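You operate a simulated robot arm through the tools that you are given. There is no shell and no other tool.

You are at the controls of a simulated robot arm. One attempt, no reset.

TASK
Light the table stove on LOW, then turn it up to HIGH.
Fine: move the cover to the round mat; light it within 40 seconds of the gas; lighter back in its holder.

The check looks at the end state, three seconds after you hand in, the way a careful person would. Anything else that was tipped, shoved, dropped, spilled or broken makes it a failure. A push-on lid holds only when it is set on centred and level and pressed home; a screw cap is set on level and turned clockwise until tight.

THE ROBOT
A 7-joint arm with a two-finger parallel gripper, fixed in place. Base frame: the origin is at the foot of the arm, x ahead of it, y to its left, z up. Lengths are in cm, angles in degrees, forces in N, time in s.
Its first joint turns from -132.0 to 132.0 degrees. Payload 3.91 kg.
The TCP is the grasp point between the finger pads, 3 cm short of the fingertips. In the tool frame z runs along the fingers and y along their closing line. The gripper opens to 11 cm. The fingers are 2 cm wide and 1 cm thick; the gripper's body (4.8 by 11.2 cm) begins 5.5 cm behind the TCP.
Orientation is that of the tool frame in the base frame, as a unit quaternion [x, y, z, w]. With the fingers straight down and closing along the base's y, the tool's x points along the base's -x, its y along +y and its z along -z.

THE INTERFACE
- The arm moves only by the tool drive_tool. Its arguments are lists of equal length, an entry for each row: "dp": the shift along the tool's x, y, z in cm, a list of three; "dr": the turn, a rotation vector about the tool's x, y, z in degrees, a list of three; "gripper": the opening, from 0 (shut) to 1 (fully open). In form: {"dp": [[x, y, z], ...], "dr": [[wx, wy, wz], ...], "gripper": [gripper, ...]}. A call has 1 to 20 rows; each row is the pose to reach, as a shift and turn from the pose commanded when the call began, along the tool's axes at that moment. Rows are played at 5 a second. More than 5 cm and 8.6 degrees between two rows, or a gripper value outside its range, and nothing of the call is played. Where a pose cannot be reached the arm comes as near as it can. A force on the tool above 70 N (or 10 N above the force at the start of the call, whichever is more), or a blocked arm, ends the call early, and 0.2 s more pass. Each finger travels about 10.8 cm/s and halts on what it meets, pressing with about 29 N; the grip force reading is that of the motor and also rises with nothing between the fingers. The clock runs only during rows and for 0.2 s after the last one: add rows that repeat a pose to give the fingers time. The reply holds the time, the measured pose of the TCP, the force on the tool along the base axes, the opening and the grip force, in the units named above and with some noise, with the torque about the TCP (base axes, N m) and any sound that the robot's microphone picked up, and new pictures: "pictures" is both (left out), scene, wrist or none.
- Cameras (640 x 400 px; columns grow to the right, rows downward): "scene" is fixed at [39.97, -50.2, 152.34]; the picture's right is [0.93, -0.36, 0.00], its down [-0.15, -0.40, -0.91] and it looks along [0.33, 0.84, -0.42] (base axes); focal length 331 px, centre (320, 200). "wrist" rides on the gripper at [7.2, 1.7, -10.3] in the tool frame; the picture's right is [-0.23, 0.97, 0.00], its down [-0.76, -0.18, -0.62] and it looks along [-0.61, -0.14, 0.78] (tool axes); focal length 222 px, centre (320, 200).
- measure_at(camera, pixels): for up to 12 pixels [column, row] of the newest picture of that camera ("zoom" is the newest enlarged one), the place [x, y, z] in the base frame of the surface seen there, good to about 0.2 cm. No time passes.
- close_up(camera, box): a new picture of the part [left, top, right, bottom] of that camera's present view, enlarged. No time passes.
- finish_job(): hands the job in; it is judged then, once.

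Unless the task says otherwise, let go and move clear before handing in.

The tools are called after "Request:" by a JSON object that holds its "op" and its "data". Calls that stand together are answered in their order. drive_tool: Moves the arm, as the interface text tells. Its arguments: {"type":"object","properties":{"dp":{"type":"array"},"dr":{"type":"array"},"gripper":{"type":"array"},"pictures":{"type":"string","enum":["both","scene","wrist","none"]}},"required":["dp","dr","gripper"]} The other tools are called the same way: measure_at (camera, pixels) gives the place of the surface under pixels of a picture; close_up (camera, box) takes an enlarged picture of a part of a camera's view; finish_job () hands the job in.

At the start:

```text
time_s: 0.0
position: [55.58, 5.58, 137.3]
tool_rot: [0.0, 1.0, 0.0, 0.0]
force: [0.6, 0.1, -0.4]
ft_torque: [0.0, -0.01, 0.03]
finger_gap: 11.01
gripper_force: 0.2
```

scene: 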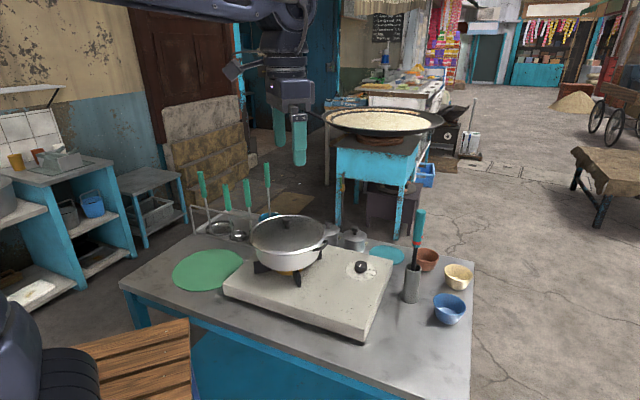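
wrist: 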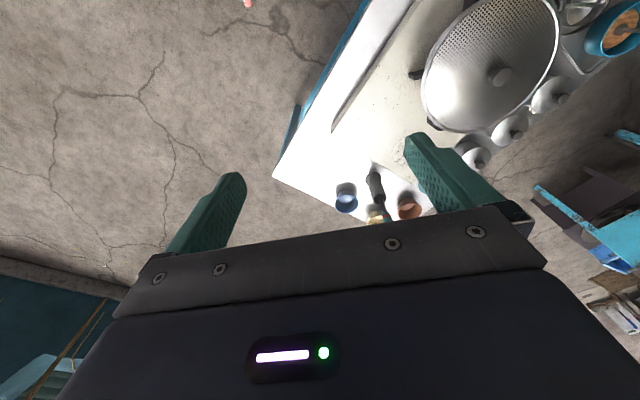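

The scene shows a table stove with a pan/cover at about (288,240), a round green mat at (207,270), a knob at (361,267), and a lighter in a holder at (413,270). I'll enlarge those parts before moving.

Request:
{"op": "close_up", "data": {"camera": "scene", "box": [220, 190, 400, 310]}}

Request:
{"op": "measure_at", "data": {"camera": "scene", "pixels": [[286, 223], [288, 240], [207, 270], [361, 267], [413, 270], [420, 215], [417, 245], [390, 255], [250, 285], [363, 335], [180, 270], [240, 262]]}}

```text
3.33 times, centred on (310, 250) of scene
```

zoom: 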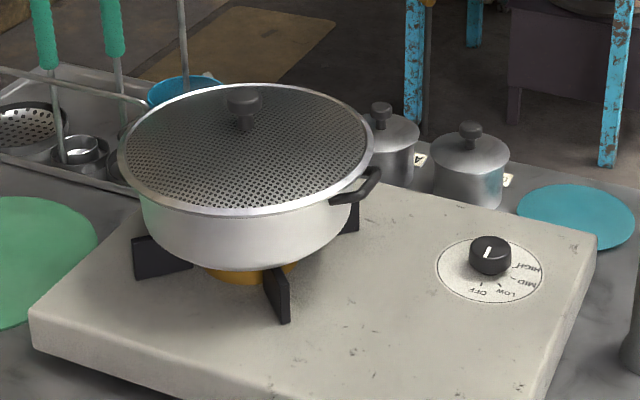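

```text
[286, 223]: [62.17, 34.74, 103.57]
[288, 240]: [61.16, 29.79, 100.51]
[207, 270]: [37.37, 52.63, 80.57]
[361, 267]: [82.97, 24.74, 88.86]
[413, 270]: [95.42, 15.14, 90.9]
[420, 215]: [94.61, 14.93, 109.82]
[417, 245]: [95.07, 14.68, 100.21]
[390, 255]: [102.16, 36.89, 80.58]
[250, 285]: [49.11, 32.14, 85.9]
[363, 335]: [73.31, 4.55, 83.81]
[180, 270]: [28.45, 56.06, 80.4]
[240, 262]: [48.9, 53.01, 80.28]
```

The zoom shows a perforated cover with a knob on the pot, an orange burner under it, and a dial reading OFF/LOW/MID/HIGH. I'll look closer at the dial, the lighter, the burner and the two round discs.

Request:
{"op": "close_up", "data": {"camera": "scene", "box": [335, 245, 391, 280]}}

Request:
{"op": "close_up", "data": {"camera": "scene", "box": [370, 200, 482, 330]}}

Request:
{"op": "close_up", "data": {"camera": "scene", "box": [240, 210, 340, 300]}}

Request:
{"op": "close_up", "data": {"camera": "scene", "box": [120, 150, 300, 320]}}

Request:
{"op": "close_up", "data": {"camera": "wrist", "box": [270, 0, 640, 230]}}

```text
11.43 times, centred on (363, 262) of scene
```

zoom: 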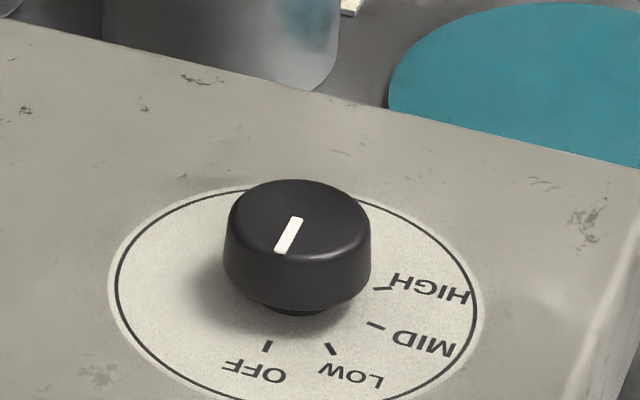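

```text
3.08 times, centred on (426, 265) of scene
```

zoom: 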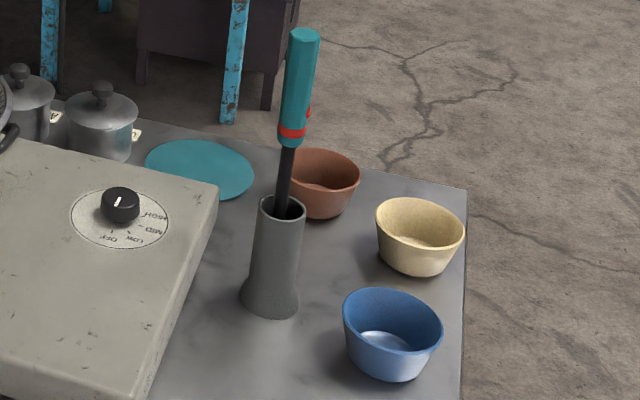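

```text
4.44 times, centred on (290, 255) of scene
```

zoom: 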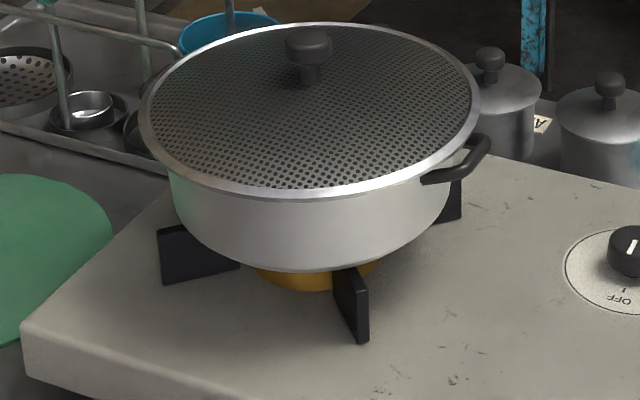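

```text
2.35 times, centred on (210, 235) of scene
```

zoom: 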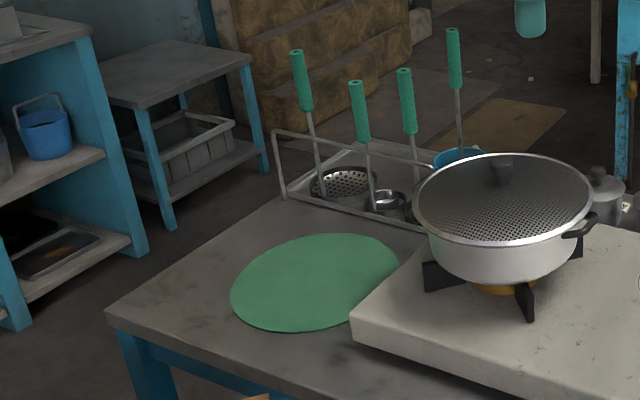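

```text
1.73 times, centred on (455, 115) of wrist
```

zoom: 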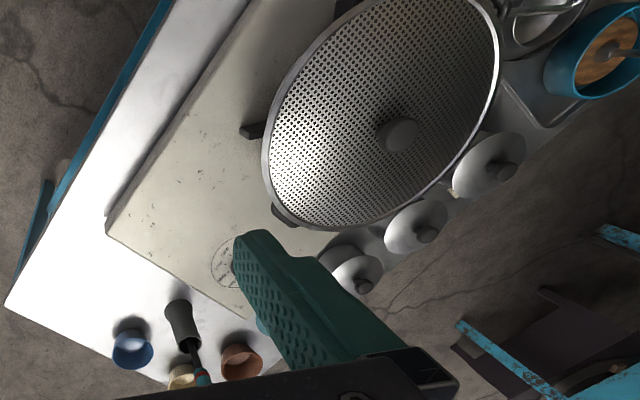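

The cover has a central knob, and there are two coloured discs (green at scene (207,270), teal at (390,255)). I'll measure the cover, pot, burner and discs precisely from a zoom.

Request:
{"op": "close_up", "data": {"camera": "scene", "box": [240, 210, 340, 300]}}

Request:
{"op": "measure_at", "data": {"camera": "zoom", "pixels": [[308, 38], [308, 55], [310, 72], [145, 110], [475, 110], [320, 190], [300, 28], [313, 262], [315, 282], [355, 285], [200, 240], [470, 165]]}}

Request:
{"op": "measure_at", "data": {"camera": "scene", "pixels": [[173, 270], [243, 258], [215, 250], [200, 290], [374, 253], [404, 256], [385, 246], [395, 263], [361, 262], [410, 300], [412, 268], [421, 209]]}}

```text
4.44 times, centred on (290, 255) of scene
```

zoom: 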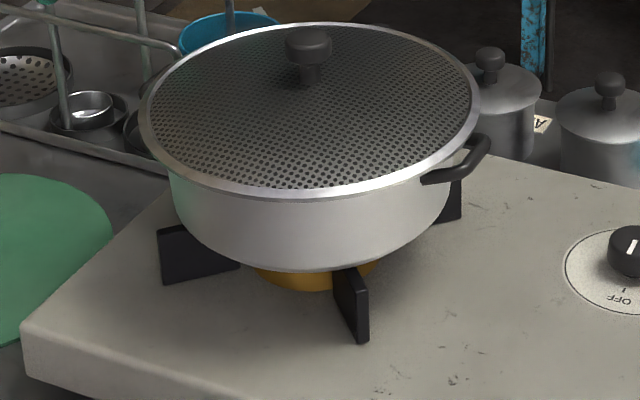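

```text
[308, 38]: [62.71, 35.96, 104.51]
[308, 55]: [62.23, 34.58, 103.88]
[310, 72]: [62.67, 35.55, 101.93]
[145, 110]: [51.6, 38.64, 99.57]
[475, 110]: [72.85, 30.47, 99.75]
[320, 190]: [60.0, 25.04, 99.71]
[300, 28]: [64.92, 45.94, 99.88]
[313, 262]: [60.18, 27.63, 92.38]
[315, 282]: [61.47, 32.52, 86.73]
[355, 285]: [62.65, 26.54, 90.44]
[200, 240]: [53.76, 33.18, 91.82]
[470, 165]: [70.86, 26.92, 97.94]
```

```text
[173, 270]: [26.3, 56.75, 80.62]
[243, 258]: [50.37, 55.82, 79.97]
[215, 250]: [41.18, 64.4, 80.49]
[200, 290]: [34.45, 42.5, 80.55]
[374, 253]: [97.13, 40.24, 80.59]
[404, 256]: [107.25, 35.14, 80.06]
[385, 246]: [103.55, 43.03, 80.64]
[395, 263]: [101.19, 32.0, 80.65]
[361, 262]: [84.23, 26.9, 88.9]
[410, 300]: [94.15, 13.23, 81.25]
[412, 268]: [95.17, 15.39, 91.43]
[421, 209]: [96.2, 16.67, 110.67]
```

The green mat is centred near (38, 53.5) with a diameter of about 23 cm, which fits the cover (about 22.8 cm). The teal disc is only about 11 cm and out of reach, so the green one is the mat. Next I'll check the lighter, the dial ticks and the utensil handles near the mat.

Request:
{"op": "close_up", "data": {"camera": "scene", "box": [395, 200, 443, 260]}}

Request:
{"op": "measure_at", "data": {"camera": "zoom", "pixels": [[320, 100], [305, 200]]}}

Request:
{"op": "measure_at", "data": {"camera": "scene", "pixels": [[202, 175], [227, 188], [247, 183], [267, 168], [202, 195], [227, 208], [247, 205], [267, 190], [195, 207], [265, 218], [350, 228], [333, 235]]}}

Request:
{"op": "close_up", "data": {"camera": "scene", "box": [335, 245, 391, 280]}}

Request:
{"op": "measure_at", "data": {"camera": "zoom", "pixels": [[267, 346], [330, 349], [376, 325], [382, 289], [290, 235], [298, 185], [298, 265], [232, 250], [366, 250], [297, 300], [118, 285], [474, 300]]}}

```text
6.67 times, centred on (419, 230) of scene
```

zoom: 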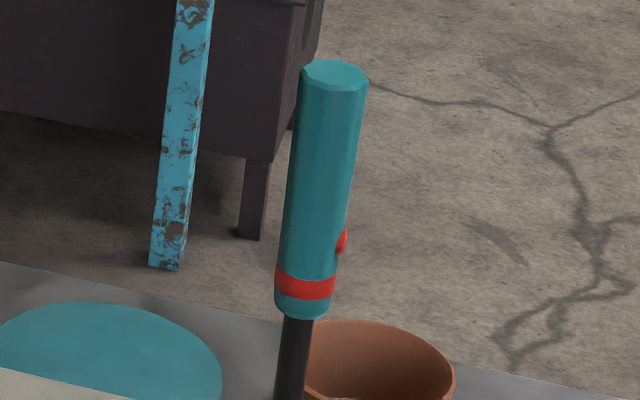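

```text
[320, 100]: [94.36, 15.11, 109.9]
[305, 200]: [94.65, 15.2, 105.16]
```

```text
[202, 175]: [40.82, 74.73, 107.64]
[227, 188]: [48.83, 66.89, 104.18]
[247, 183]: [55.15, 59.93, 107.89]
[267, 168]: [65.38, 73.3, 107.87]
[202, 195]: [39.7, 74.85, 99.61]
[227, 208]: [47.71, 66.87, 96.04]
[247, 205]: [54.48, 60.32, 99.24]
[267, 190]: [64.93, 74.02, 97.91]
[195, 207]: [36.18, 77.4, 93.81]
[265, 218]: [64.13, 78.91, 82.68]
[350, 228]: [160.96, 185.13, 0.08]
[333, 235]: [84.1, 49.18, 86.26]
```

```text
11.43 times, centred on (363, 262) of scene
```

zoom: 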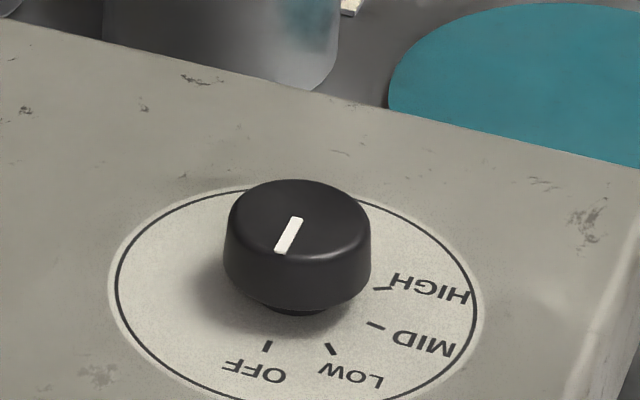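

```text
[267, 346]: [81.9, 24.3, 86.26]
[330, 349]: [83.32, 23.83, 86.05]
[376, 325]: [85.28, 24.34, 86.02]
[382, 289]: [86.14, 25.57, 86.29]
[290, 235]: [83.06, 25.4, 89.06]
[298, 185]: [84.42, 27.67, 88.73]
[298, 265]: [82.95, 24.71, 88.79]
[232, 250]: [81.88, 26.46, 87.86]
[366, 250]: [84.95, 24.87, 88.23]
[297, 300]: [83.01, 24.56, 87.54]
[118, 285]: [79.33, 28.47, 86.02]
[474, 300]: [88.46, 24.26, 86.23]
```

The utensil handles behind the mat top out near z 108 (closest about 17 cm from the mat centre), the dial runs OFF→LOW→MID→HIGH anticlockwise from above, and the lighter has a red button on the right side at zoom (340,241). I'll move above the cover knob with the gripper open and look with the wrist camera.

Request:
{"op": "drive_tool", "data": {"dp": [[-0.85, 3.7, 1.9], [-1.7, 7.4, 3.8], [-2.55, 11.1, 5.7], [-3.4, 14.8, 7.6], [-4.25, 18.5, 9.5], [-5.1, 22.2, 11.4], [-5.95, 25.9, 13.3], [-6.8, 29.7, 15.3], [-6.8, 29.7, 15.3]], "dr": [[0, 0, 0], [0, 0, 0], [0, 0, 0], [0, 0, 0], [0, 0, 0], [0, 0, 0], [0, 0, 0], [0, 0, 0], [0, 0, 0]], "gripper": [1, 1, 1, 1, 1, 1, 1, 1, 1]}}

```text
time_s: 2.0
position: [62.45, 35.29, 122.03]
tool_rot: [0.0, 1.0, 0.0, 0.0]
force: [0.1, -1.0, 0.7]
ft_torque: [0.02, -0.05, 0.0]
finger_gap: 10.98
gripper_force: 0.2
```

scene: 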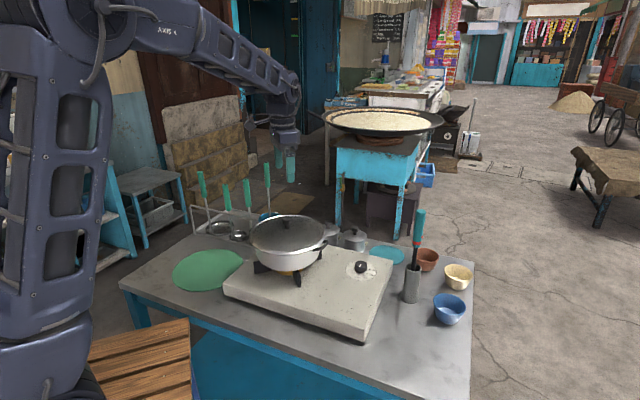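
wrist: 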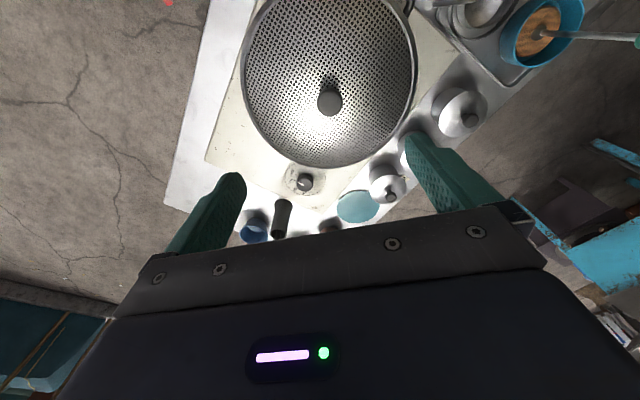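

The wrist view shows the cover knob at (329,102) and the dial at (304,181). I'll measure the knob, cover rim and dial from this angle.

Request:
{"op": "measure_at", "data": {"camera": "wrist", "pixels": [[329, 102], [322, 97], [337, 106], [329, 93], [329, 112], [244, 75], [416, 60], [325, 166], [304, 181], [283, 205], [270, 2], [405, 2]]}}

Request:
{"op": "close_up", "data": {"camera": "wrist", "box": [230, 0, 430, 240]}}

```text
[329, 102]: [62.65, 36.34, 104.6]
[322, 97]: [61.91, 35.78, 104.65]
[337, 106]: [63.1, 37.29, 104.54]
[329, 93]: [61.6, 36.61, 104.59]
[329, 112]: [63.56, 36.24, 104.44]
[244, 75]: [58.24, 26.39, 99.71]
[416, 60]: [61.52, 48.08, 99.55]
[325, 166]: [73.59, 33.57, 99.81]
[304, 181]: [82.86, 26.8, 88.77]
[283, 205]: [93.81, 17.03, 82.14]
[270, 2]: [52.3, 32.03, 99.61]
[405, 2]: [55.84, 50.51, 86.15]
```

```text
1.67 times, centred on (330, 120) of wrist
```

zoom: 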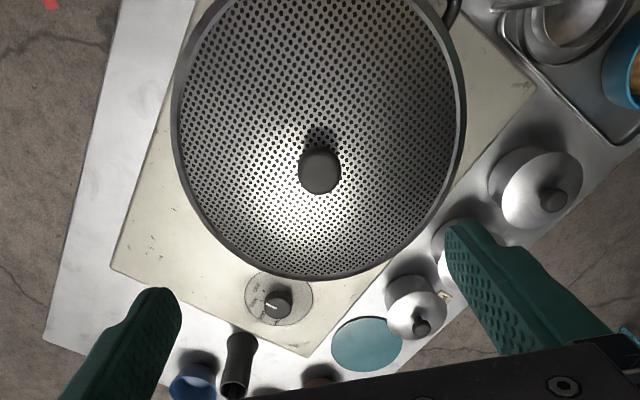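

The cover knob's top is at about (62.5, 36.4, 104.6) and the disc is at z 99.7. I'll come down so the fingertips stop about 0.7 cm above the disc, then close on the knob.

Request:
{"op": "drive_tool", "data": {"dp": [[0, 0.6, 3.5], [0, 1.1, 7], [0, 1.1, 10.5], [0, 1.1, 14], [0, 1.1, 16.5], [0, 1.1, 18], [0, 1.1, 18.6], [0, 1.1, 18.6]], "dr": [[0, 0, 0], [0, 0, 0], [0, 0, 0], [0, 0, 0], [0, 0, 0], [0, 0, 0], [0, 0, 0], [0, 0, 0]], "gripper": [0.7, 0.7, 0.7, 0.7, 0.7, 0.7, 0.7, 0.7]}}

```text
time_s: 3.8
position: [62.47, 36.41, 103.93]
tool_rot: [0.0, 1.0, 0.003, 0.003]
force: [-0.9, -3.4, 20.0]
ft_torque: [-0.86, 0.03, -0.08]
finger_gap: 7.82
gripper_force: 1.2
stopped in row 8: the force on the tool passed its limit at 73 N (the readings are from after the stop); the commanded pose is now the measured one
```

scene: 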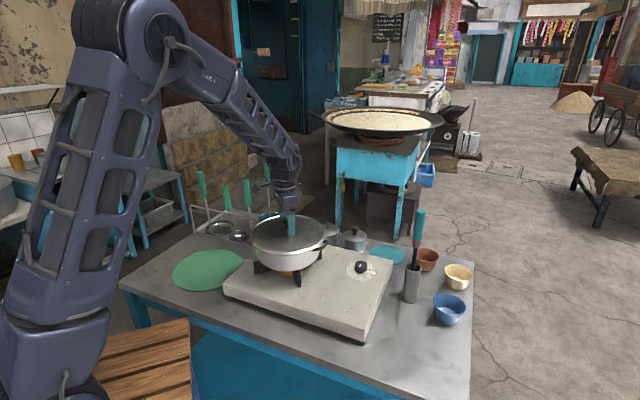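
wrist: 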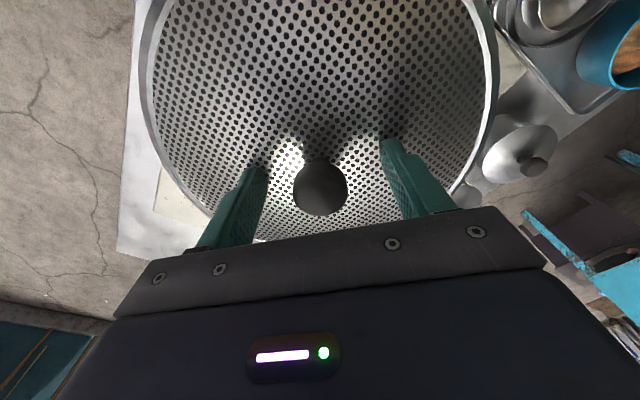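

The fingertips touched the domed cover at TCP z 103.9 and are now reading 20 N. I'll back off 0.5 cm at once and close on the knob from there.

Request:
{"op": "drive_tool", "data": {"dp": [[0, 0, -0.5], [0, 0, -0.5], [0, 0, -0.5], [0, 0, -0.5], [0, 0, -0.5], [0, 0, -0.5], [0, 0, -0.5]], "dr": [[0, 0, 0], [0, 0, 0], [0, 0, 0], [0, 0, 0], [0, 0, 0], [0, 0, 0], [0, 0, 0]], "gripper": [0.7, 0.7, 0.4, 0.1, 0, 0, 0]}}

Request:
{"op": "close_up", "data": {"camera": "scene", "box": [240, 170, 340, 300]}}

```text
time_s: 5.4
position: [62.6, 36.38, 104.22]
tool_rot: [-0.001, 1.0, 0.002, 0.003]
force: [-0.1, 0.5, 1.1]
ft_torque: [0.01, -0.02, -0.01]
finger_gap: 3.08
gripper_force: 29.0
```

scene: 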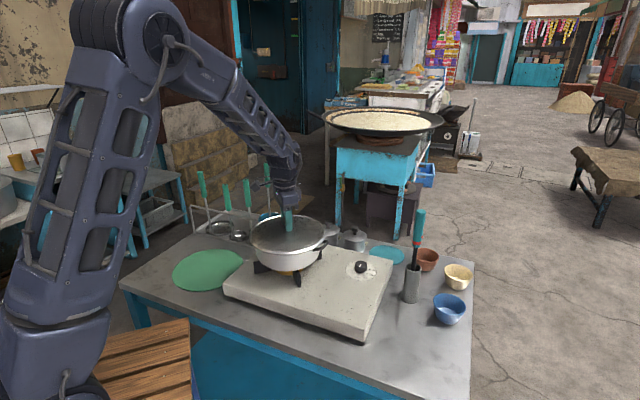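
wrist: 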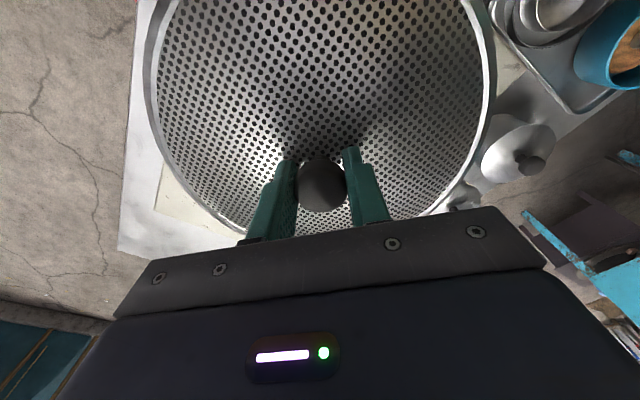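

```text
3.08 times, centred on (290, 235) of scene
```

zoom: 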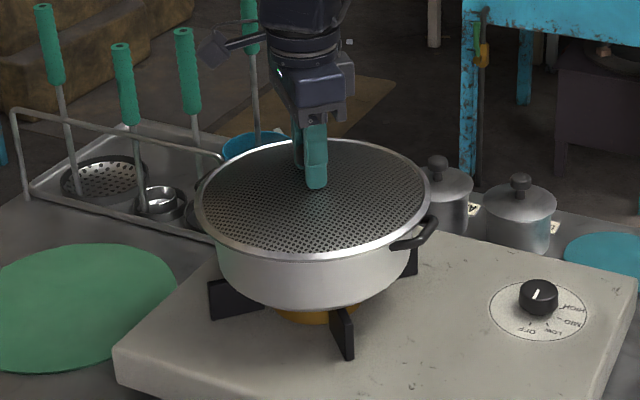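

The fingers hold the knob (gap 3.08 cm, 29 N). I'll lift straight up slowly by 5 cm and check that only the cover rises.

Request:
{"op": "drive_tool", "data": {"dp": [[0, 0, -0.7], [0, 0, -1.5], [0, 0, -2.5], [0, 0, -3.5], [0, 0, -5], [0, 0, -5]], "dr": [[0, 0, 0], [0, 0, 0], [0, 0, 0], [0, 0, 0], [0, 0, 0], [0, 0, 0]], "gripper": [0, 0, 0, 0, 0, 0]}}

Request:
{"op": "close_up", "data": {"camera": "scene", "box": [240, 170, 340, 300]}}

```text
time_s: 6.8
position: [62.43, 36.43, 109.23]
tool_rot: [0.0, 1.0, 0.002, 0.003]
force: [0.7, 0.0, -0.9]
ft_torque: [-0.01, 0.0, 0.02]
finger_gap: 3.04
gripper_force: 29.3
```

scene: 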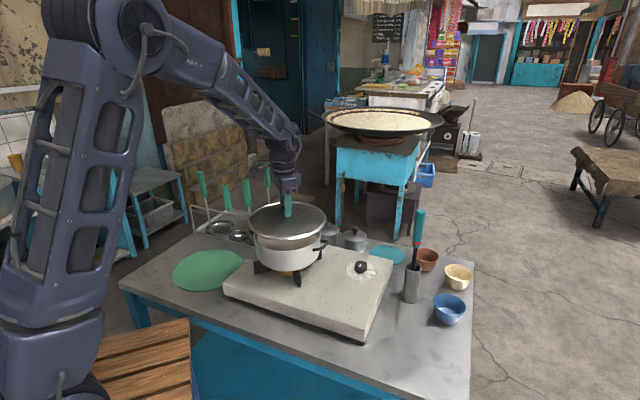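
wrist: 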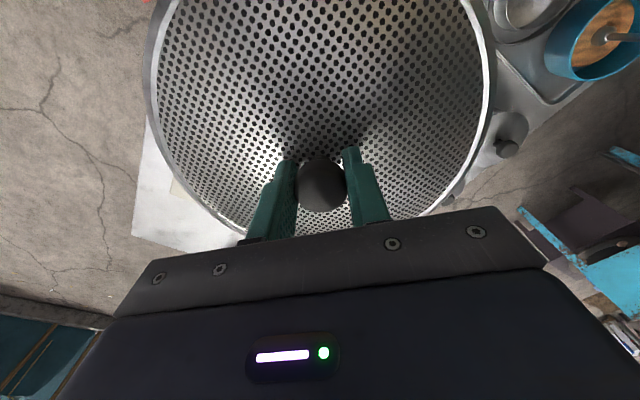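

```text
3.08 times, centred on (290, 235) of scene
```

zoom: 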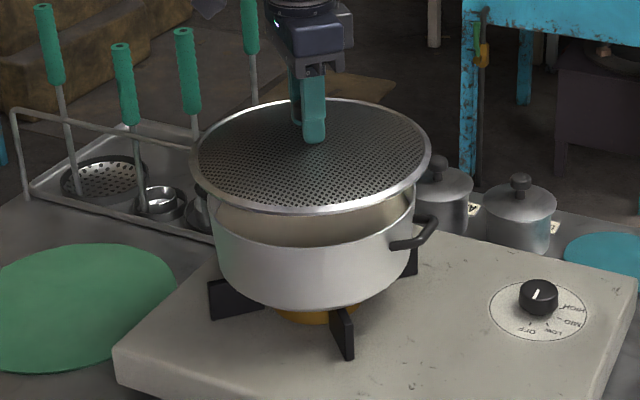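

Only the cover came up and the pot stayed put. I'll carry it on an arc clear of the utensil handles to above the green mat at about (38.3, 54).

Request:
{"op": "drive_tool", "data": {"dp": [[3, 0, -1.5], [6.5, 1, -2], [10, 2, -2], [13.5, 3.5, -2], [17, 5.5, -2], [20, 8.5, -2], [22, 12, -2], [23.5, 15, -2], [24.1, 17.6, -2], [24.1, 17.6, -2]], "dr": [[0, 0, 0], [0, 0, 0], [0, 0, 0], [0, 0, 0], [0, 0, 0], [0, 0, 0], [0, 0, 0], [0, 0, 0], [0, 0, 0], [0, 0, 0]], "gripper": [0, 0, 0, 0, 0, 0, 0, 0, 0, 0]}}

Request:
{"op": "close_up", "data": {"camera": "scene", "box": [120, 150, 300, 320]}}

```text
time_s: 9.0
position: [38.4, 54.1, 111.24]
tool_rot: [0.0, 1.0, 0.002, 0.003]
force: [-0.8, -0.3, -1.4]
ft_torque: [0.01, -0.01, -0.01]
finger_gap: 3.06
gripper_force: 28.8
```

scene: 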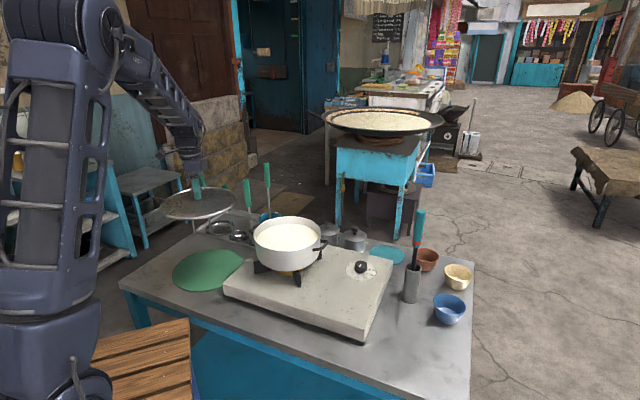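
wrist: 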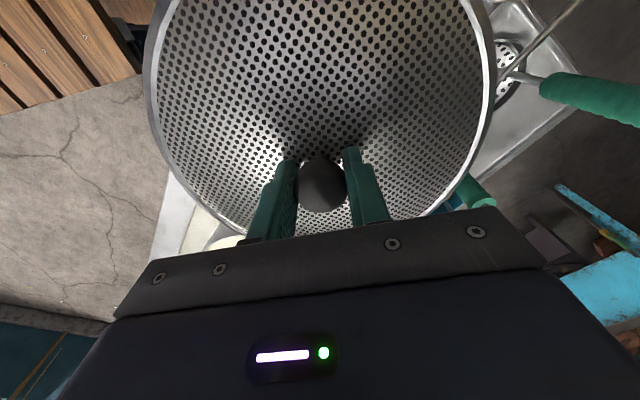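

```text
2.35 times, centred on (210, 235) of scene
```

zoom: 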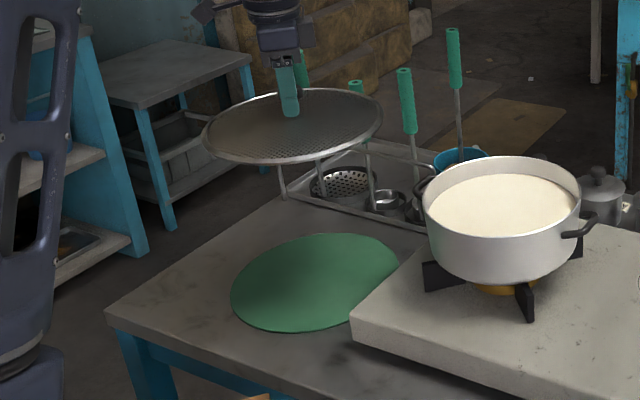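

The cover is over the mat and the pot is uncovered with milk inside, undisturbed. I'll measure the mat's outline and the stove's left edge for a good landing spot.

Request:
{"op": "measure_at", "data": {"camera": "zoom", "pixels": [[233, 291], [258, 319], [300, 329], [335, 322], [350, 315], [397, 258], [370, 239], [325, 236], [285, 243], [250, 263], [353, 310], [400, 270]]}}

Request:
{"op": "measure_at", "data": {"camera": "zoom", "pixels": [[355, 330], [370, 312], [405, 275], [420, 262], [205, 135], [380, 110], [290, 160], [290, 92], [412, 185], [380, 222], [320, 185], [290, 197]]}}

```text
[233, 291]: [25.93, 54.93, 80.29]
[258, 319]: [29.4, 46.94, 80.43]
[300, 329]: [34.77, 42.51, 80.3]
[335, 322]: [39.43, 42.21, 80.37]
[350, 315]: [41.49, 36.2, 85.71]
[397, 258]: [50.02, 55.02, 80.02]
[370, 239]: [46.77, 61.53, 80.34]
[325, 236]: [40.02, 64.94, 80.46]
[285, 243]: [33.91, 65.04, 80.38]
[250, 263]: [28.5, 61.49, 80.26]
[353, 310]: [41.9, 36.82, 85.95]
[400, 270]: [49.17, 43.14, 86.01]
```

```text
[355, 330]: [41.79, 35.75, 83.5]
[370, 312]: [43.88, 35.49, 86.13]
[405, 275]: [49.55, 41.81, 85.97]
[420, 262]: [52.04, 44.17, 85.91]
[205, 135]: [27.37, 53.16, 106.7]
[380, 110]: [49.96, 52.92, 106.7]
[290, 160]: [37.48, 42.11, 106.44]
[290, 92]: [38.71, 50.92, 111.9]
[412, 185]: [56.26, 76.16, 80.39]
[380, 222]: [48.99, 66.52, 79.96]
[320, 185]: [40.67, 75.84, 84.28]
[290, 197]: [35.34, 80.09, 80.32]
```

The mat's centre works out at about (37.8, 53.8), radius 11.8. The cover's rim sits 4.6 cm below the TCP, so it should land at TCP z about 85.5. I'll lower to about 87.5 first.

Request:
{"op": "drive_tool", "data": {"dp": [[0.3, -0.2, 3.5], [0.6, -0.3, 7], [0.6, -0.3, 10.5], [0.6, -0.3, 14], [0.6, -0.3, 17.5], [0.6, -0.3, 20.5], [0.6, -0.3, 22.5], [0.6, -0.3, 23.7], [0.6, -0.3, 23.7]], "dr": [[0, 0, 0], [0, 0, 0], [0, 0, 0], [0, 0, 0], [0, 0, 0], [0, 0, 0], [0, 0, 0], [0, 0, 0], [0, 0, 0]], "gripper": [0, 0, 0, 0, 0, 0, 0, 0, 0]}}

Request:
{"op": "close_up", "data": {"camera": "scene", "box": [120, 150, 300, 320]}}

```text
time_s: 11.0
position: [38.03, 53.88, 87.66]
tool_rot: [-0.001, 1.0, 0.001, 0.003]
force: [-0.3, -0.6, -0.7]
ft_torque: [0.01, -0.01, -0.01]
finger_gap: 3.06
gripper_force: 29.2
```

scene: 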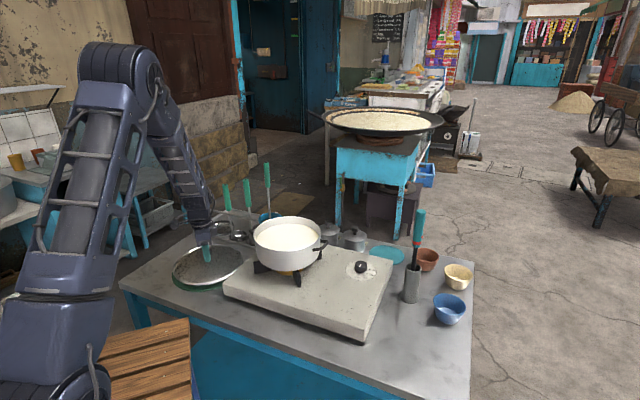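
wrist: 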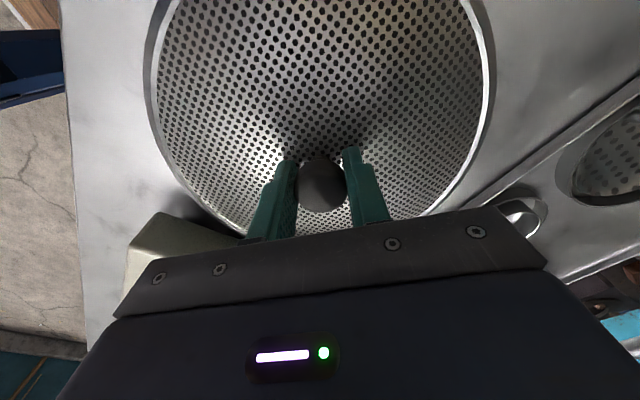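

```text
2.35 times, centred on (210, 235) of scene
```

zoom: 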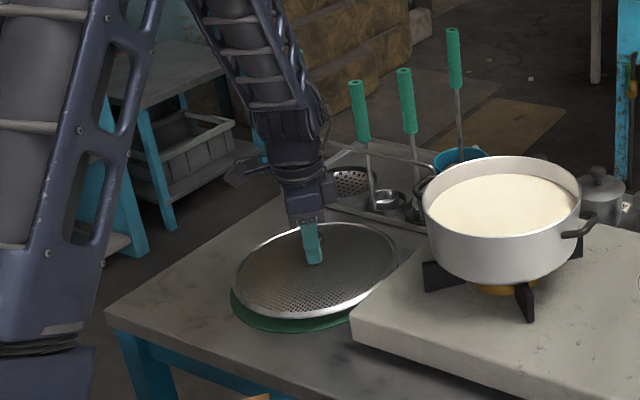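

The cover hovers just above the mat, with a thin green strip still visible below it. I'll lower in small steps and watch the force.

Request:
{"op": "drive_tool", "data": {"dp": [[0.1, 0, 0.4], [0.2, 0, 0.8], [0.2, 0, 1.2], [0.2, 0, 1.5], [0.2, 0, 1.7], [0.2, 0, 1.7]], "dr": [[0, 0, 0], [0, 0, 0], [0, 0, 0], [0, 0, 0], [0, 0, 0], [0, 0, 0]], "gripper": [0, 0, 0, 0, 0, 0], "pictures": "none"}}

```text
time_s: 12.4
position: [37.73, 53.72, 85.72]
tool_rot: [0.0, 1.0, 0.002, 0.003]
force: [-1.2, -0.3, -2.0]
ft_torque: [0.0, -0.01, 0.02]
finger_gap: 3.06
gripper_force: 29.5
```

The TCP is at z 85.7 with no contact yet (force about −2 N, just the weight). I'll keep going down in 0.15 cm steps.

Request:
{"op": "drive_tool", "data": {"dp": [[0, 0, 0.15], [0, 0, 0.3], [0, 0, 0.3]], "dr": [[0, 0, 0], [0, 0, 0], [0, 0, 0]], "gripper": [0, 0, 0], "pictures": "scene"}}

Request:
{"op": "close_up", "data": {"camera": "scene", "box": [160, 220, 256, 300]}}

```text
time_s: 13.2
position: [37.82, 53.74, 85.55]
tool_rot: [0.0, 1.0, 0.002, 0.003]
force: [1.9, -8.6, 20.4]
ft_torque: [-0.13, -0.09, -0.05]
finger_gap: 3.07
gripper_force: 29.0
```

scene: 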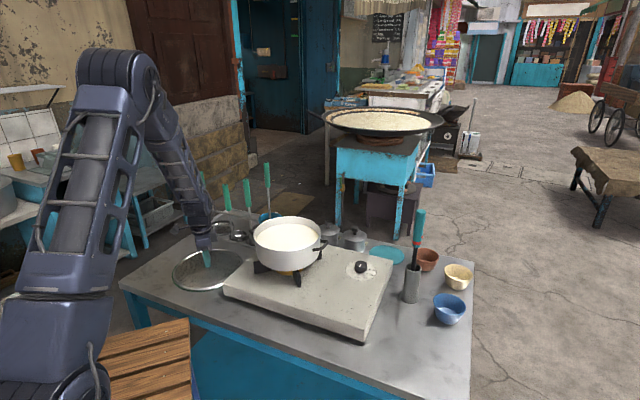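

```text
5.00 times, centred on (208, 260) of scene
```

zoom: 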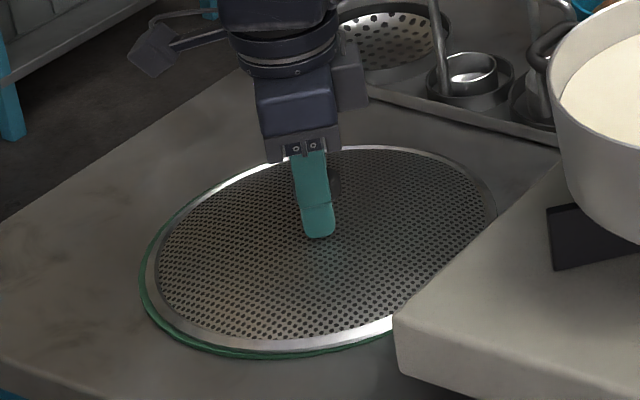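

The cover is down on the mat (20 N up, green edge visible at the left and front). I'll ease off slightly, open the fingers and rise straight up.

Request:
{"op": "drive_tool", "data": {"dp": [[0, 0, -0.15], [0, 0, -0.15], [0, 0, -0.15], [0, 0, -0.15], [0, 0, -2], [0, 0, -5], [0, 0, -9], [0, 0, -13.5], [0, 0, -18], [0, 0, -22.5], [0, 0, -27], [0, 0, -30], [0, 0, -30]], "dr": [[0, 0, 0], [0, 0, 0], [0, 0, 0], [0, 0, 0], [0, 0, 0], [0, 0, 0], [0, 0, 0], [0, 0, 0], [0, 0, 0], [0, 0, 0], [0, 0, 0], [0, 0, 0], [0, 0, 0]], "gripper": [0, 0.3, 0.6, 0.6, 0.6, 0.6, 0.6, 0.6, 0.6, 0.6, 0.6, 0.6, 0.6]}}

Request:
{"op": "close_up", "data": {"camera": "scene", "box": [160, 220, 256, 300]}}

```text
time_s: 16.0
position: [37.47, 53.71, 115.53]
tool_rot: [-0.001, 1.0, 0.001, 0.004]
force: [0.1, -0.1, 1.1]
ft_torque: [0.02, -0.02, 0.01]
finger_gap: 6.6
gripper_force: 0.0
```

scene: 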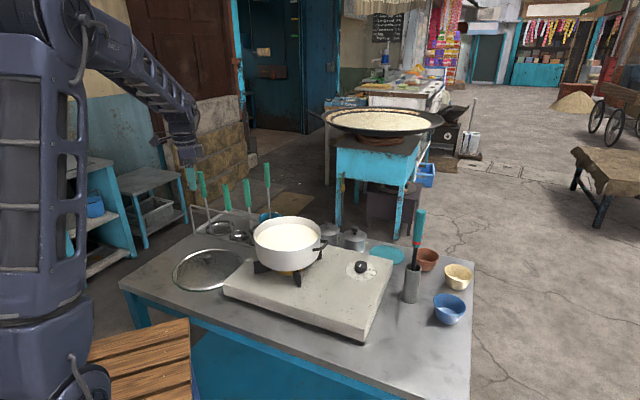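
wrist: 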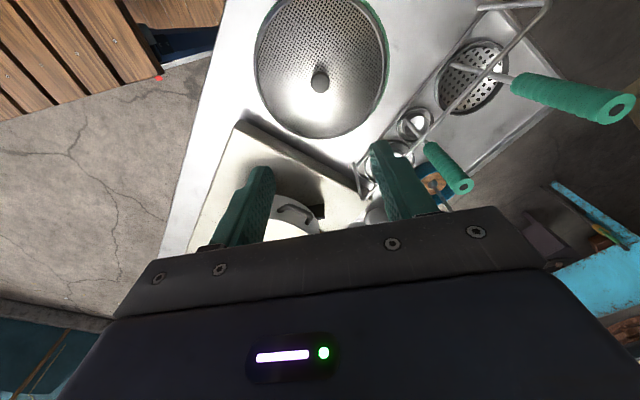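

```text
5.00 times, centred on (208, 260) of scene
```

zoom: 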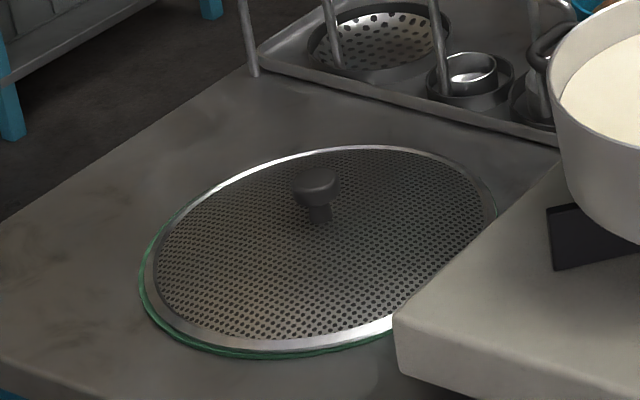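

The cover rests centred on the mat. Next I'll move high over the stove front to look down at the lighter and its red button with the wrist camera.

Request:
{"op": "drive_tool", "data": {"dp": [[-3.2, -2.8, -1.8], [-6.4, -5.6, -3.6], [-9.6, -8.4, -5.4], [-12.8, -11.2, -7.2], [-16, -14, -9], [-19.2, -16.8, -10.8], [-22.4, -19.6, -12.6], [-25.6, -22.4, -14.4], [-28.8, -25.2, -16.2], [-32, -28, -18], [-35.2, -30.8, -19.8], [-38.5, -33.7, -21.5], [-38.5, -33.7, -21.5]], "dr": [[0, 0, 0], [0, 0, 0], [0, 0, 0], [0, 0, 0], [0, 0, 0], [0, 0, 0], [0, 0, 0], [0, 0, 0], [0, 0, 0], [0, 0, 0], [0, 0, 0], [0, 0, 0], [0, 0, 0]], "gripper": [1, 1, 1, 1, 1, 1, 1, 1, 1, 1, 1, 1, 1]}}

Request:
{"op": "close_up", "data": {"camera": "wrist", "box": [230, 80, 420, 220]}}

```text
time_s: 18.8
position: [75.96, 19.86, 137.15]
tool_rot: [0.0, 1.0, 0.002, 0.003]
force: [-0.5, 0.0, 0.1]
ft_torque: [-0.02, 0.01, 0.04]
finger_gap: 10.99
gripper_force: 0.0
```

scene: 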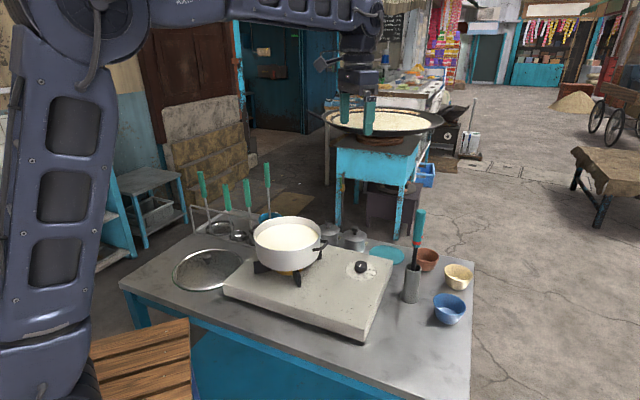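
wrist: 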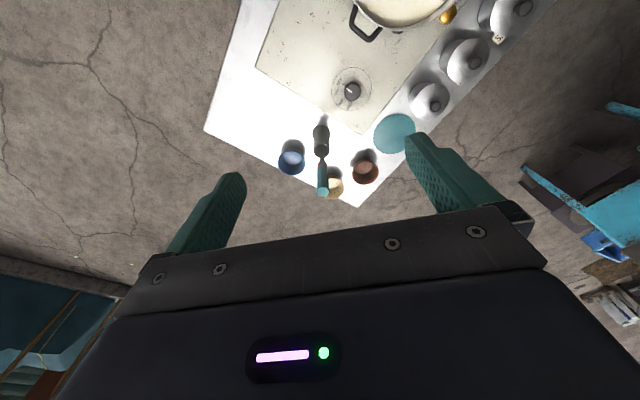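

```text
2.86 times, centred on (325, 150) of wrist
```

zoom: 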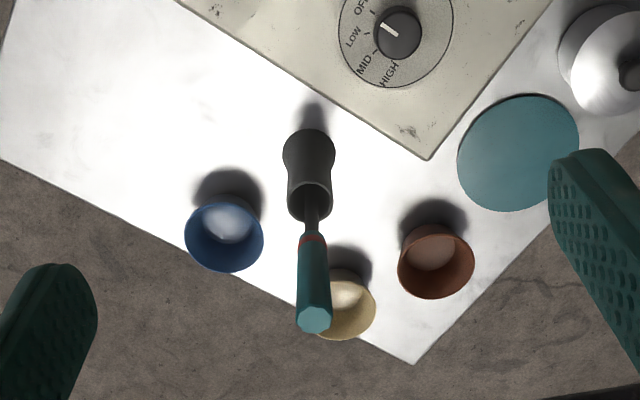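

The red button isn't visible from the wrist side, so it must face away (+x, −y). I'll zoom harder on it in the scene view and measure the handle and holder.

Request:
{"op": "close_up", "data": {"camera": "scene", "box": [408, 226, 428, 250]}}

Request:
{"op": "measure_at", "data": {"camera": "zoom", "pixels": [[345, 185], [365, 185], [355, 200], [340, 160], [290, 180], [240, 190], [320, 260], [310, 330], [285, 250], [340, 230]]}}

Request:
{"op": "measure_at", "data": {"camera": "wrist", "pixels": [[322, 191], [321, 180], [321, 170], [321, 163], [321, 157], [319, 150], [321, 135], [290, 158], [333, 186], [364, 168]]}}

```text
16.00 times, centred on (418, 238) of scene
```

zoom: 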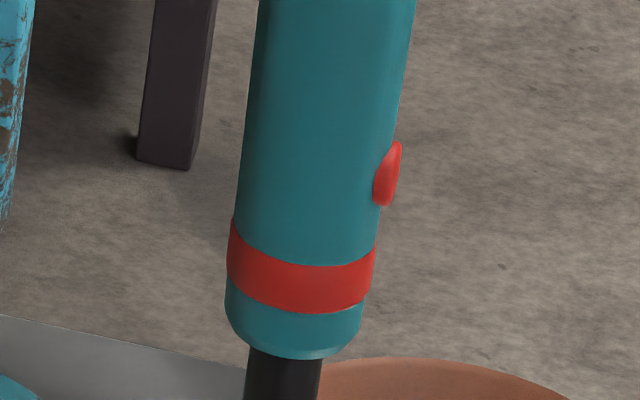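

```text
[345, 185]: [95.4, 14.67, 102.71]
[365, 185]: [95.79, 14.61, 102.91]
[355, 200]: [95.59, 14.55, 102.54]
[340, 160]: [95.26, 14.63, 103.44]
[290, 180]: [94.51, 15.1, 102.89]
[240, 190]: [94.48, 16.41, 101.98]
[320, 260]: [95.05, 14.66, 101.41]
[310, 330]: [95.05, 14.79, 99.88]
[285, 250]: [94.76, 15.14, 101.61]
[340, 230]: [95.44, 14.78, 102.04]
```

```text
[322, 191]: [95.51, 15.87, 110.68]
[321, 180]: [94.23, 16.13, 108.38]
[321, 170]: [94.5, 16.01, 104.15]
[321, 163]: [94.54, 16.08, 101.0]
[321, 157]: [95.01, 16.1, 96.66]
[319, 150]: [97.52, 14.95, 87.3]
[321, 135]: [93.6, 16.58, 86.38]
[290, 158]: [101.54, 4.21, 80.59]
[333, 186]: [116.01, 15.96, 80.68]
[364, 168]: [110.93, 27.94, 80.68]
```

The button faces roughly (0.6, −0.8) on the handle at z about 103, and the handle's vertical axis is near (95.5, 15.9) with its top at z 110.7. Because the palm would hit the handle top on a straight-down grasp, I'll test a pose tilted 45° outward with the closing line on the button axis, stopping 14 cm short of the handle.

Request:
{"op": "drive_tool", "data": {"dp": [[-1.2, -1.0, 2.4], [-2.3, -2.0, 4.8], [-3.5, -3.0, 7.2], [-4.6, -4.0, 9.5], [-5.8, -5.0, 11.9], [-7.0, -5.9, 14.3], [-8.1, -6.9, 16.7], [-9.3, -7.9, 19.1], [-10.5, -8.9, 21.5], [-11.62, -9.9, 23.85], [-11.62, -9.9, 23.85]], "dr": [[-1.45, -4.34, -3.5], [-2.9, -8.68, -7.0], [-4.34, -13.0, -10.5], [-5.8, -17.36, -14.0], [-7.24, -21.7, -17.5], [-8.7, -26.0, -21.0], [-10.1, -30.4, -24.5], [-11.6, -34.7, -28.0], [-13.0, -39.1, -31.5], [-14.48, -43.4, -34.96], [-14.48, -43.4, -34.96]], "gripper": [1, 1, 1, 1, 1, 1, 1, 1, 1, 1, 1]}}

Request:
{"op": "close_up", "data": {"camera": "scene", "box": [330, 170, 490, 330]}}

```text
time_s: 21.2
position: [87.63, 10.07, 113.35]
tool_rot: [-0.293, 0.875, 0.123, 0.365]
force: [-0.3, 0.3, 0.0]
ft_torque: [-0.03, 0.0, -0.01]
finger_gap: 11.01
gripper_force: 0.0
```

scene: 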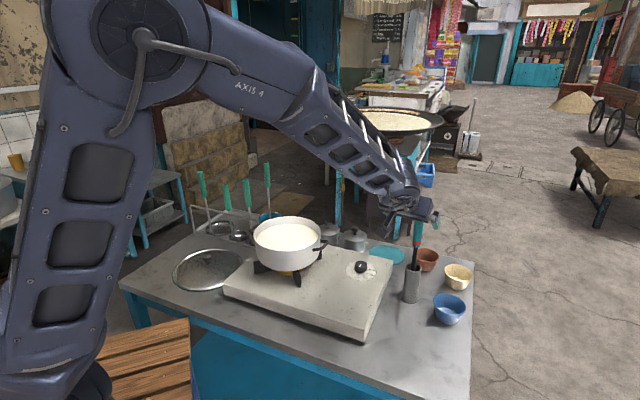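
wrist: 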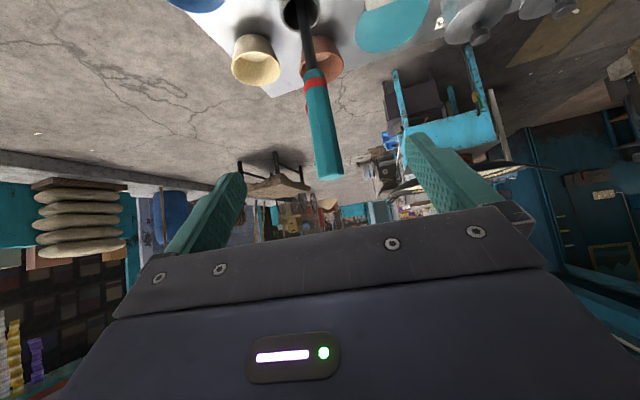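

```text
2.50 times, centred on (410, 250) of scene
```

zoom: 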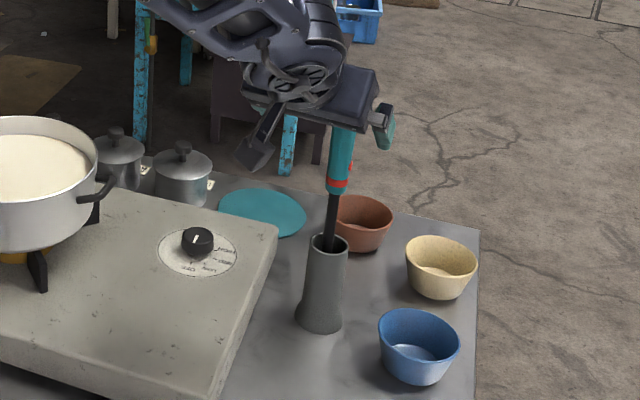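

The tilted pose is reachable, and the wrist view shows the lighter between the fingers at (318,100). I'll zoom in to see the button's side and measure the axis.

Request:
{"op": "close_up", "data": {"camera": "wrist", "box": [240, 0, 400, 200]}}

Request:
{"op": "measure_at", "data": {"camera": "wrist", "pixels": [[332, 175], [325, 140], [318, 105], [315, 85], [312, 62], [306, 40], [300, 12], [306, 94], [308, 84], [322, 82]]}}

```text
2.00 times, centred on (320, 100) of wrist
```

zoom: 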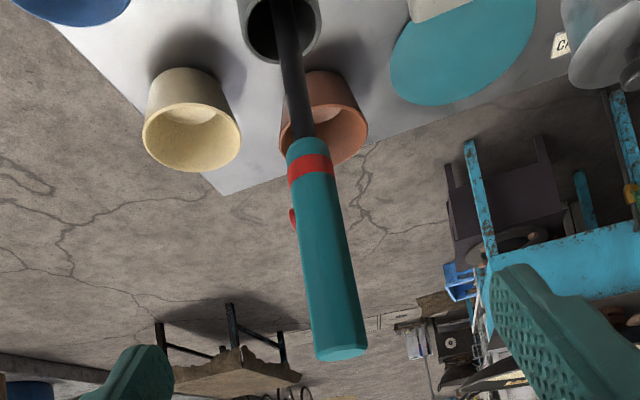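

```text
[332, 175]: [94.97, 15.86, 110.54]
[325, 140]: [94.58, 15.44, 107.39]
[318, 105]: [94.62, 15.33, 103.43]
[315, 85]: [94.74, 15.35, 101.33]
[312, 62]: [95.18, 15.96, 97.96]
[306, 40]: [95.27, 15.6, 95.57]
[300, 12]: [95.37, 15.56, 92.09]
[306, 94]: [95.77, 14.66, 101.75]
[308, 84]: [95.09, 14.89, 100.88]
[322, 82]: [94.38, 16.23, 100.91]
```

The button sticks out on the left silhouette at zoom (293,217), right on the closing line, and the handle axis is confirmed at (95.6, 16.0). With no gas on yet I'll rehearse the pick: advance 14 cm along the tool axis with the fingers open.

Request:
{"op": "drive_tool", "data": {"dp": [[0, 0, 3], [0, 0, 6], [0, 0, 9], [0, 0, 11.5], [0, 0, 13], [0, 0, 14.1], [0, 0, 14.1]], "dr": [[0, 0, 0], [0, 0, 0], [0, 0, 0], [0, 0, 0], [0, 0, 0], [0, 0, 0], [0, 0, 0]], "gripper": [1, 1, 1, 1, 1, 1, 1]}}

Request:
{"op": "close_up", "data": {"camera": "scene", "box": [370, 190, 470, 320]}}

Request:
{"op": "close_up", "data": {"camera": "wrist", "box": [220, 0, 420, 240]}}

```text
time_s: 22.8
position: [95.64, 16.29, 103.29]
tool_rot: [-0.292, 0.875, 0.121, 0.366]
force: [-0.5, 0.2, -0.2]
ft_torque: [0.01, -0.01, 0.01]
finger_gap: 10.99
gripper_force: 0.0
```

scene: 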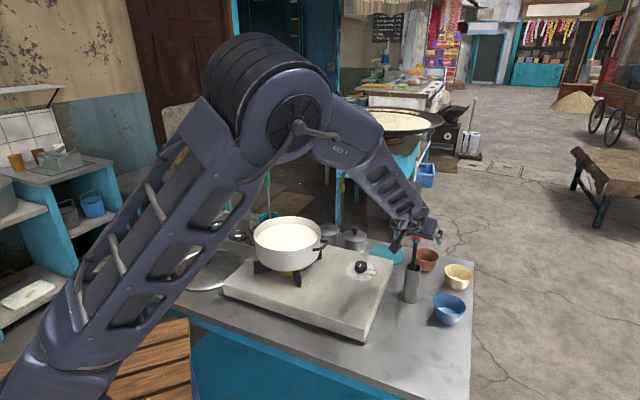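
wrist: 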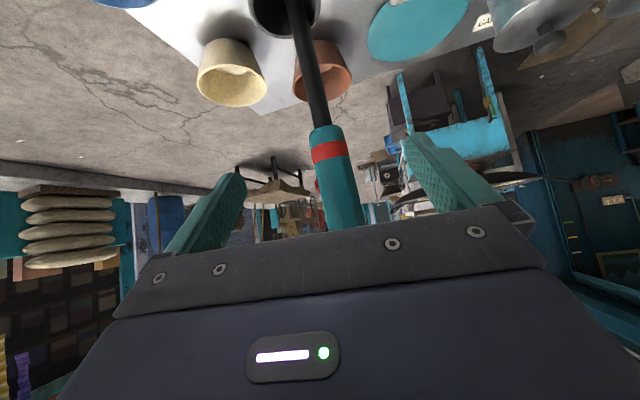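

```text
3.08 times, centred on (420, 255) of scene
```

zoom: 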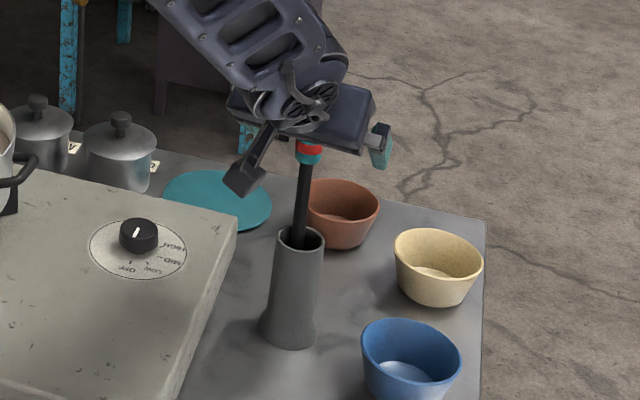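

```text
1.67 times, centred on (320, 120) of wrist
```

zoom: 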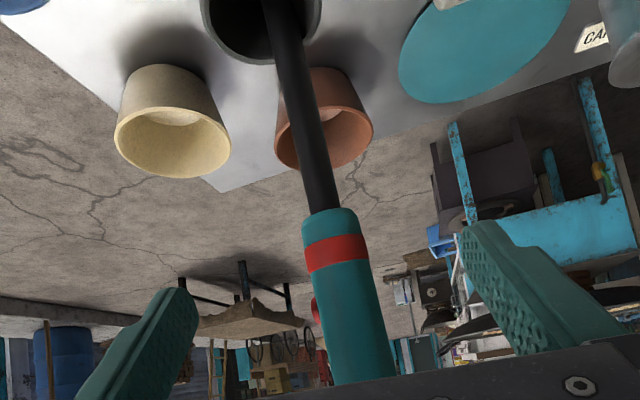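

The lighter sits between the fingers with the button at zoom (315,308), but the handle looks about 1 cm right of the centre line at wrist column 337. I'll measure it before closing.

Request:
{"op": "measure_at", "data": {"camera": "wrist", "pixels": [[337, 189], [342, 210], [333, 170], [329, 150], [317, 184], [318, 110], [312, 75], [304, 30], [285, 20], [215, 215], [440, 190]]}}

```text
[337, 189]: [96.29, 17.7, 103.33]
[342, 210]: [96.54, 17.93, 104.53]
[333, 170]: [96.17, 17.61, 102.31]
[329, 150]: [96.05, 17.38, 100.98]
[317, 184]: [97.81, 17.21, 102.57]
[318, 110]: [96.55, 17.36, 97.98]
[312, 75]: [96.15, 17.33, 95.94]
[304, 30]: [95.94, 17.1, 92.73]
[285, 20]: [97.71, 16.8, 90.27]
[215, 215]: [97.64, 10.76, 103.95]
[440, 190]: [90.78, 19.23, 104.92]
```

The wrist now puts the handle about 2 cm farther away than before, although the holder hasn't moved in the scene picture. I'll cross-check from the scene camera.

Request:
{"op": "measure_at", "data": {"camera": "scene", "pixels": [[416, 241], [416, 238], [415, 246], [414, 255], [413, 270], [412, 285], [407, 298], [440, 237], [400, 248], [420, 226]]}}

Request:
{"op": "close_up", "data": {"camera": "scene", "box": [394, 205, 446, 245]}}

```text
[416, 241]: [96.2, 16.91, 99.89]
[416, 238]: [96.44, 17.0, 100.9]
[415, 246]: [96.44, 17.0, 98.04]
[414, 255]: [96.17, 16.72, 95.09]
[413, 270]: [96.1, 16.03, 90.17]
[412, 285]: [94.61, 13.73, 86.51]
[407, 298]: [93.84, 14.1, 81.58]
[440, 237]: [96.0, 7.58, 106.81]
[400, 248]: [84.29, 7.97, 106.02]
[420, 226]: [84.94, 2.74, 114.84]
```

```text
10.00 times, centred on (420, 225) of scene
```

zoom: 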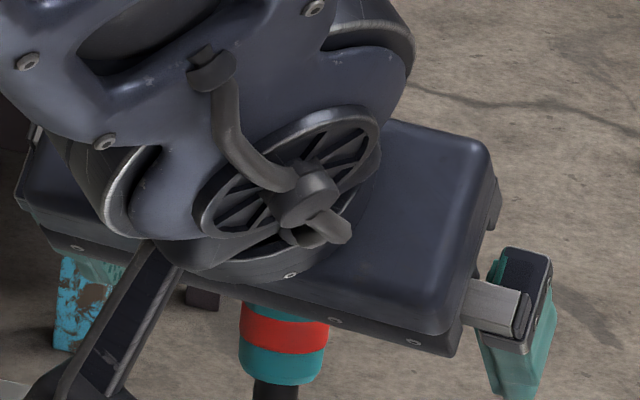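

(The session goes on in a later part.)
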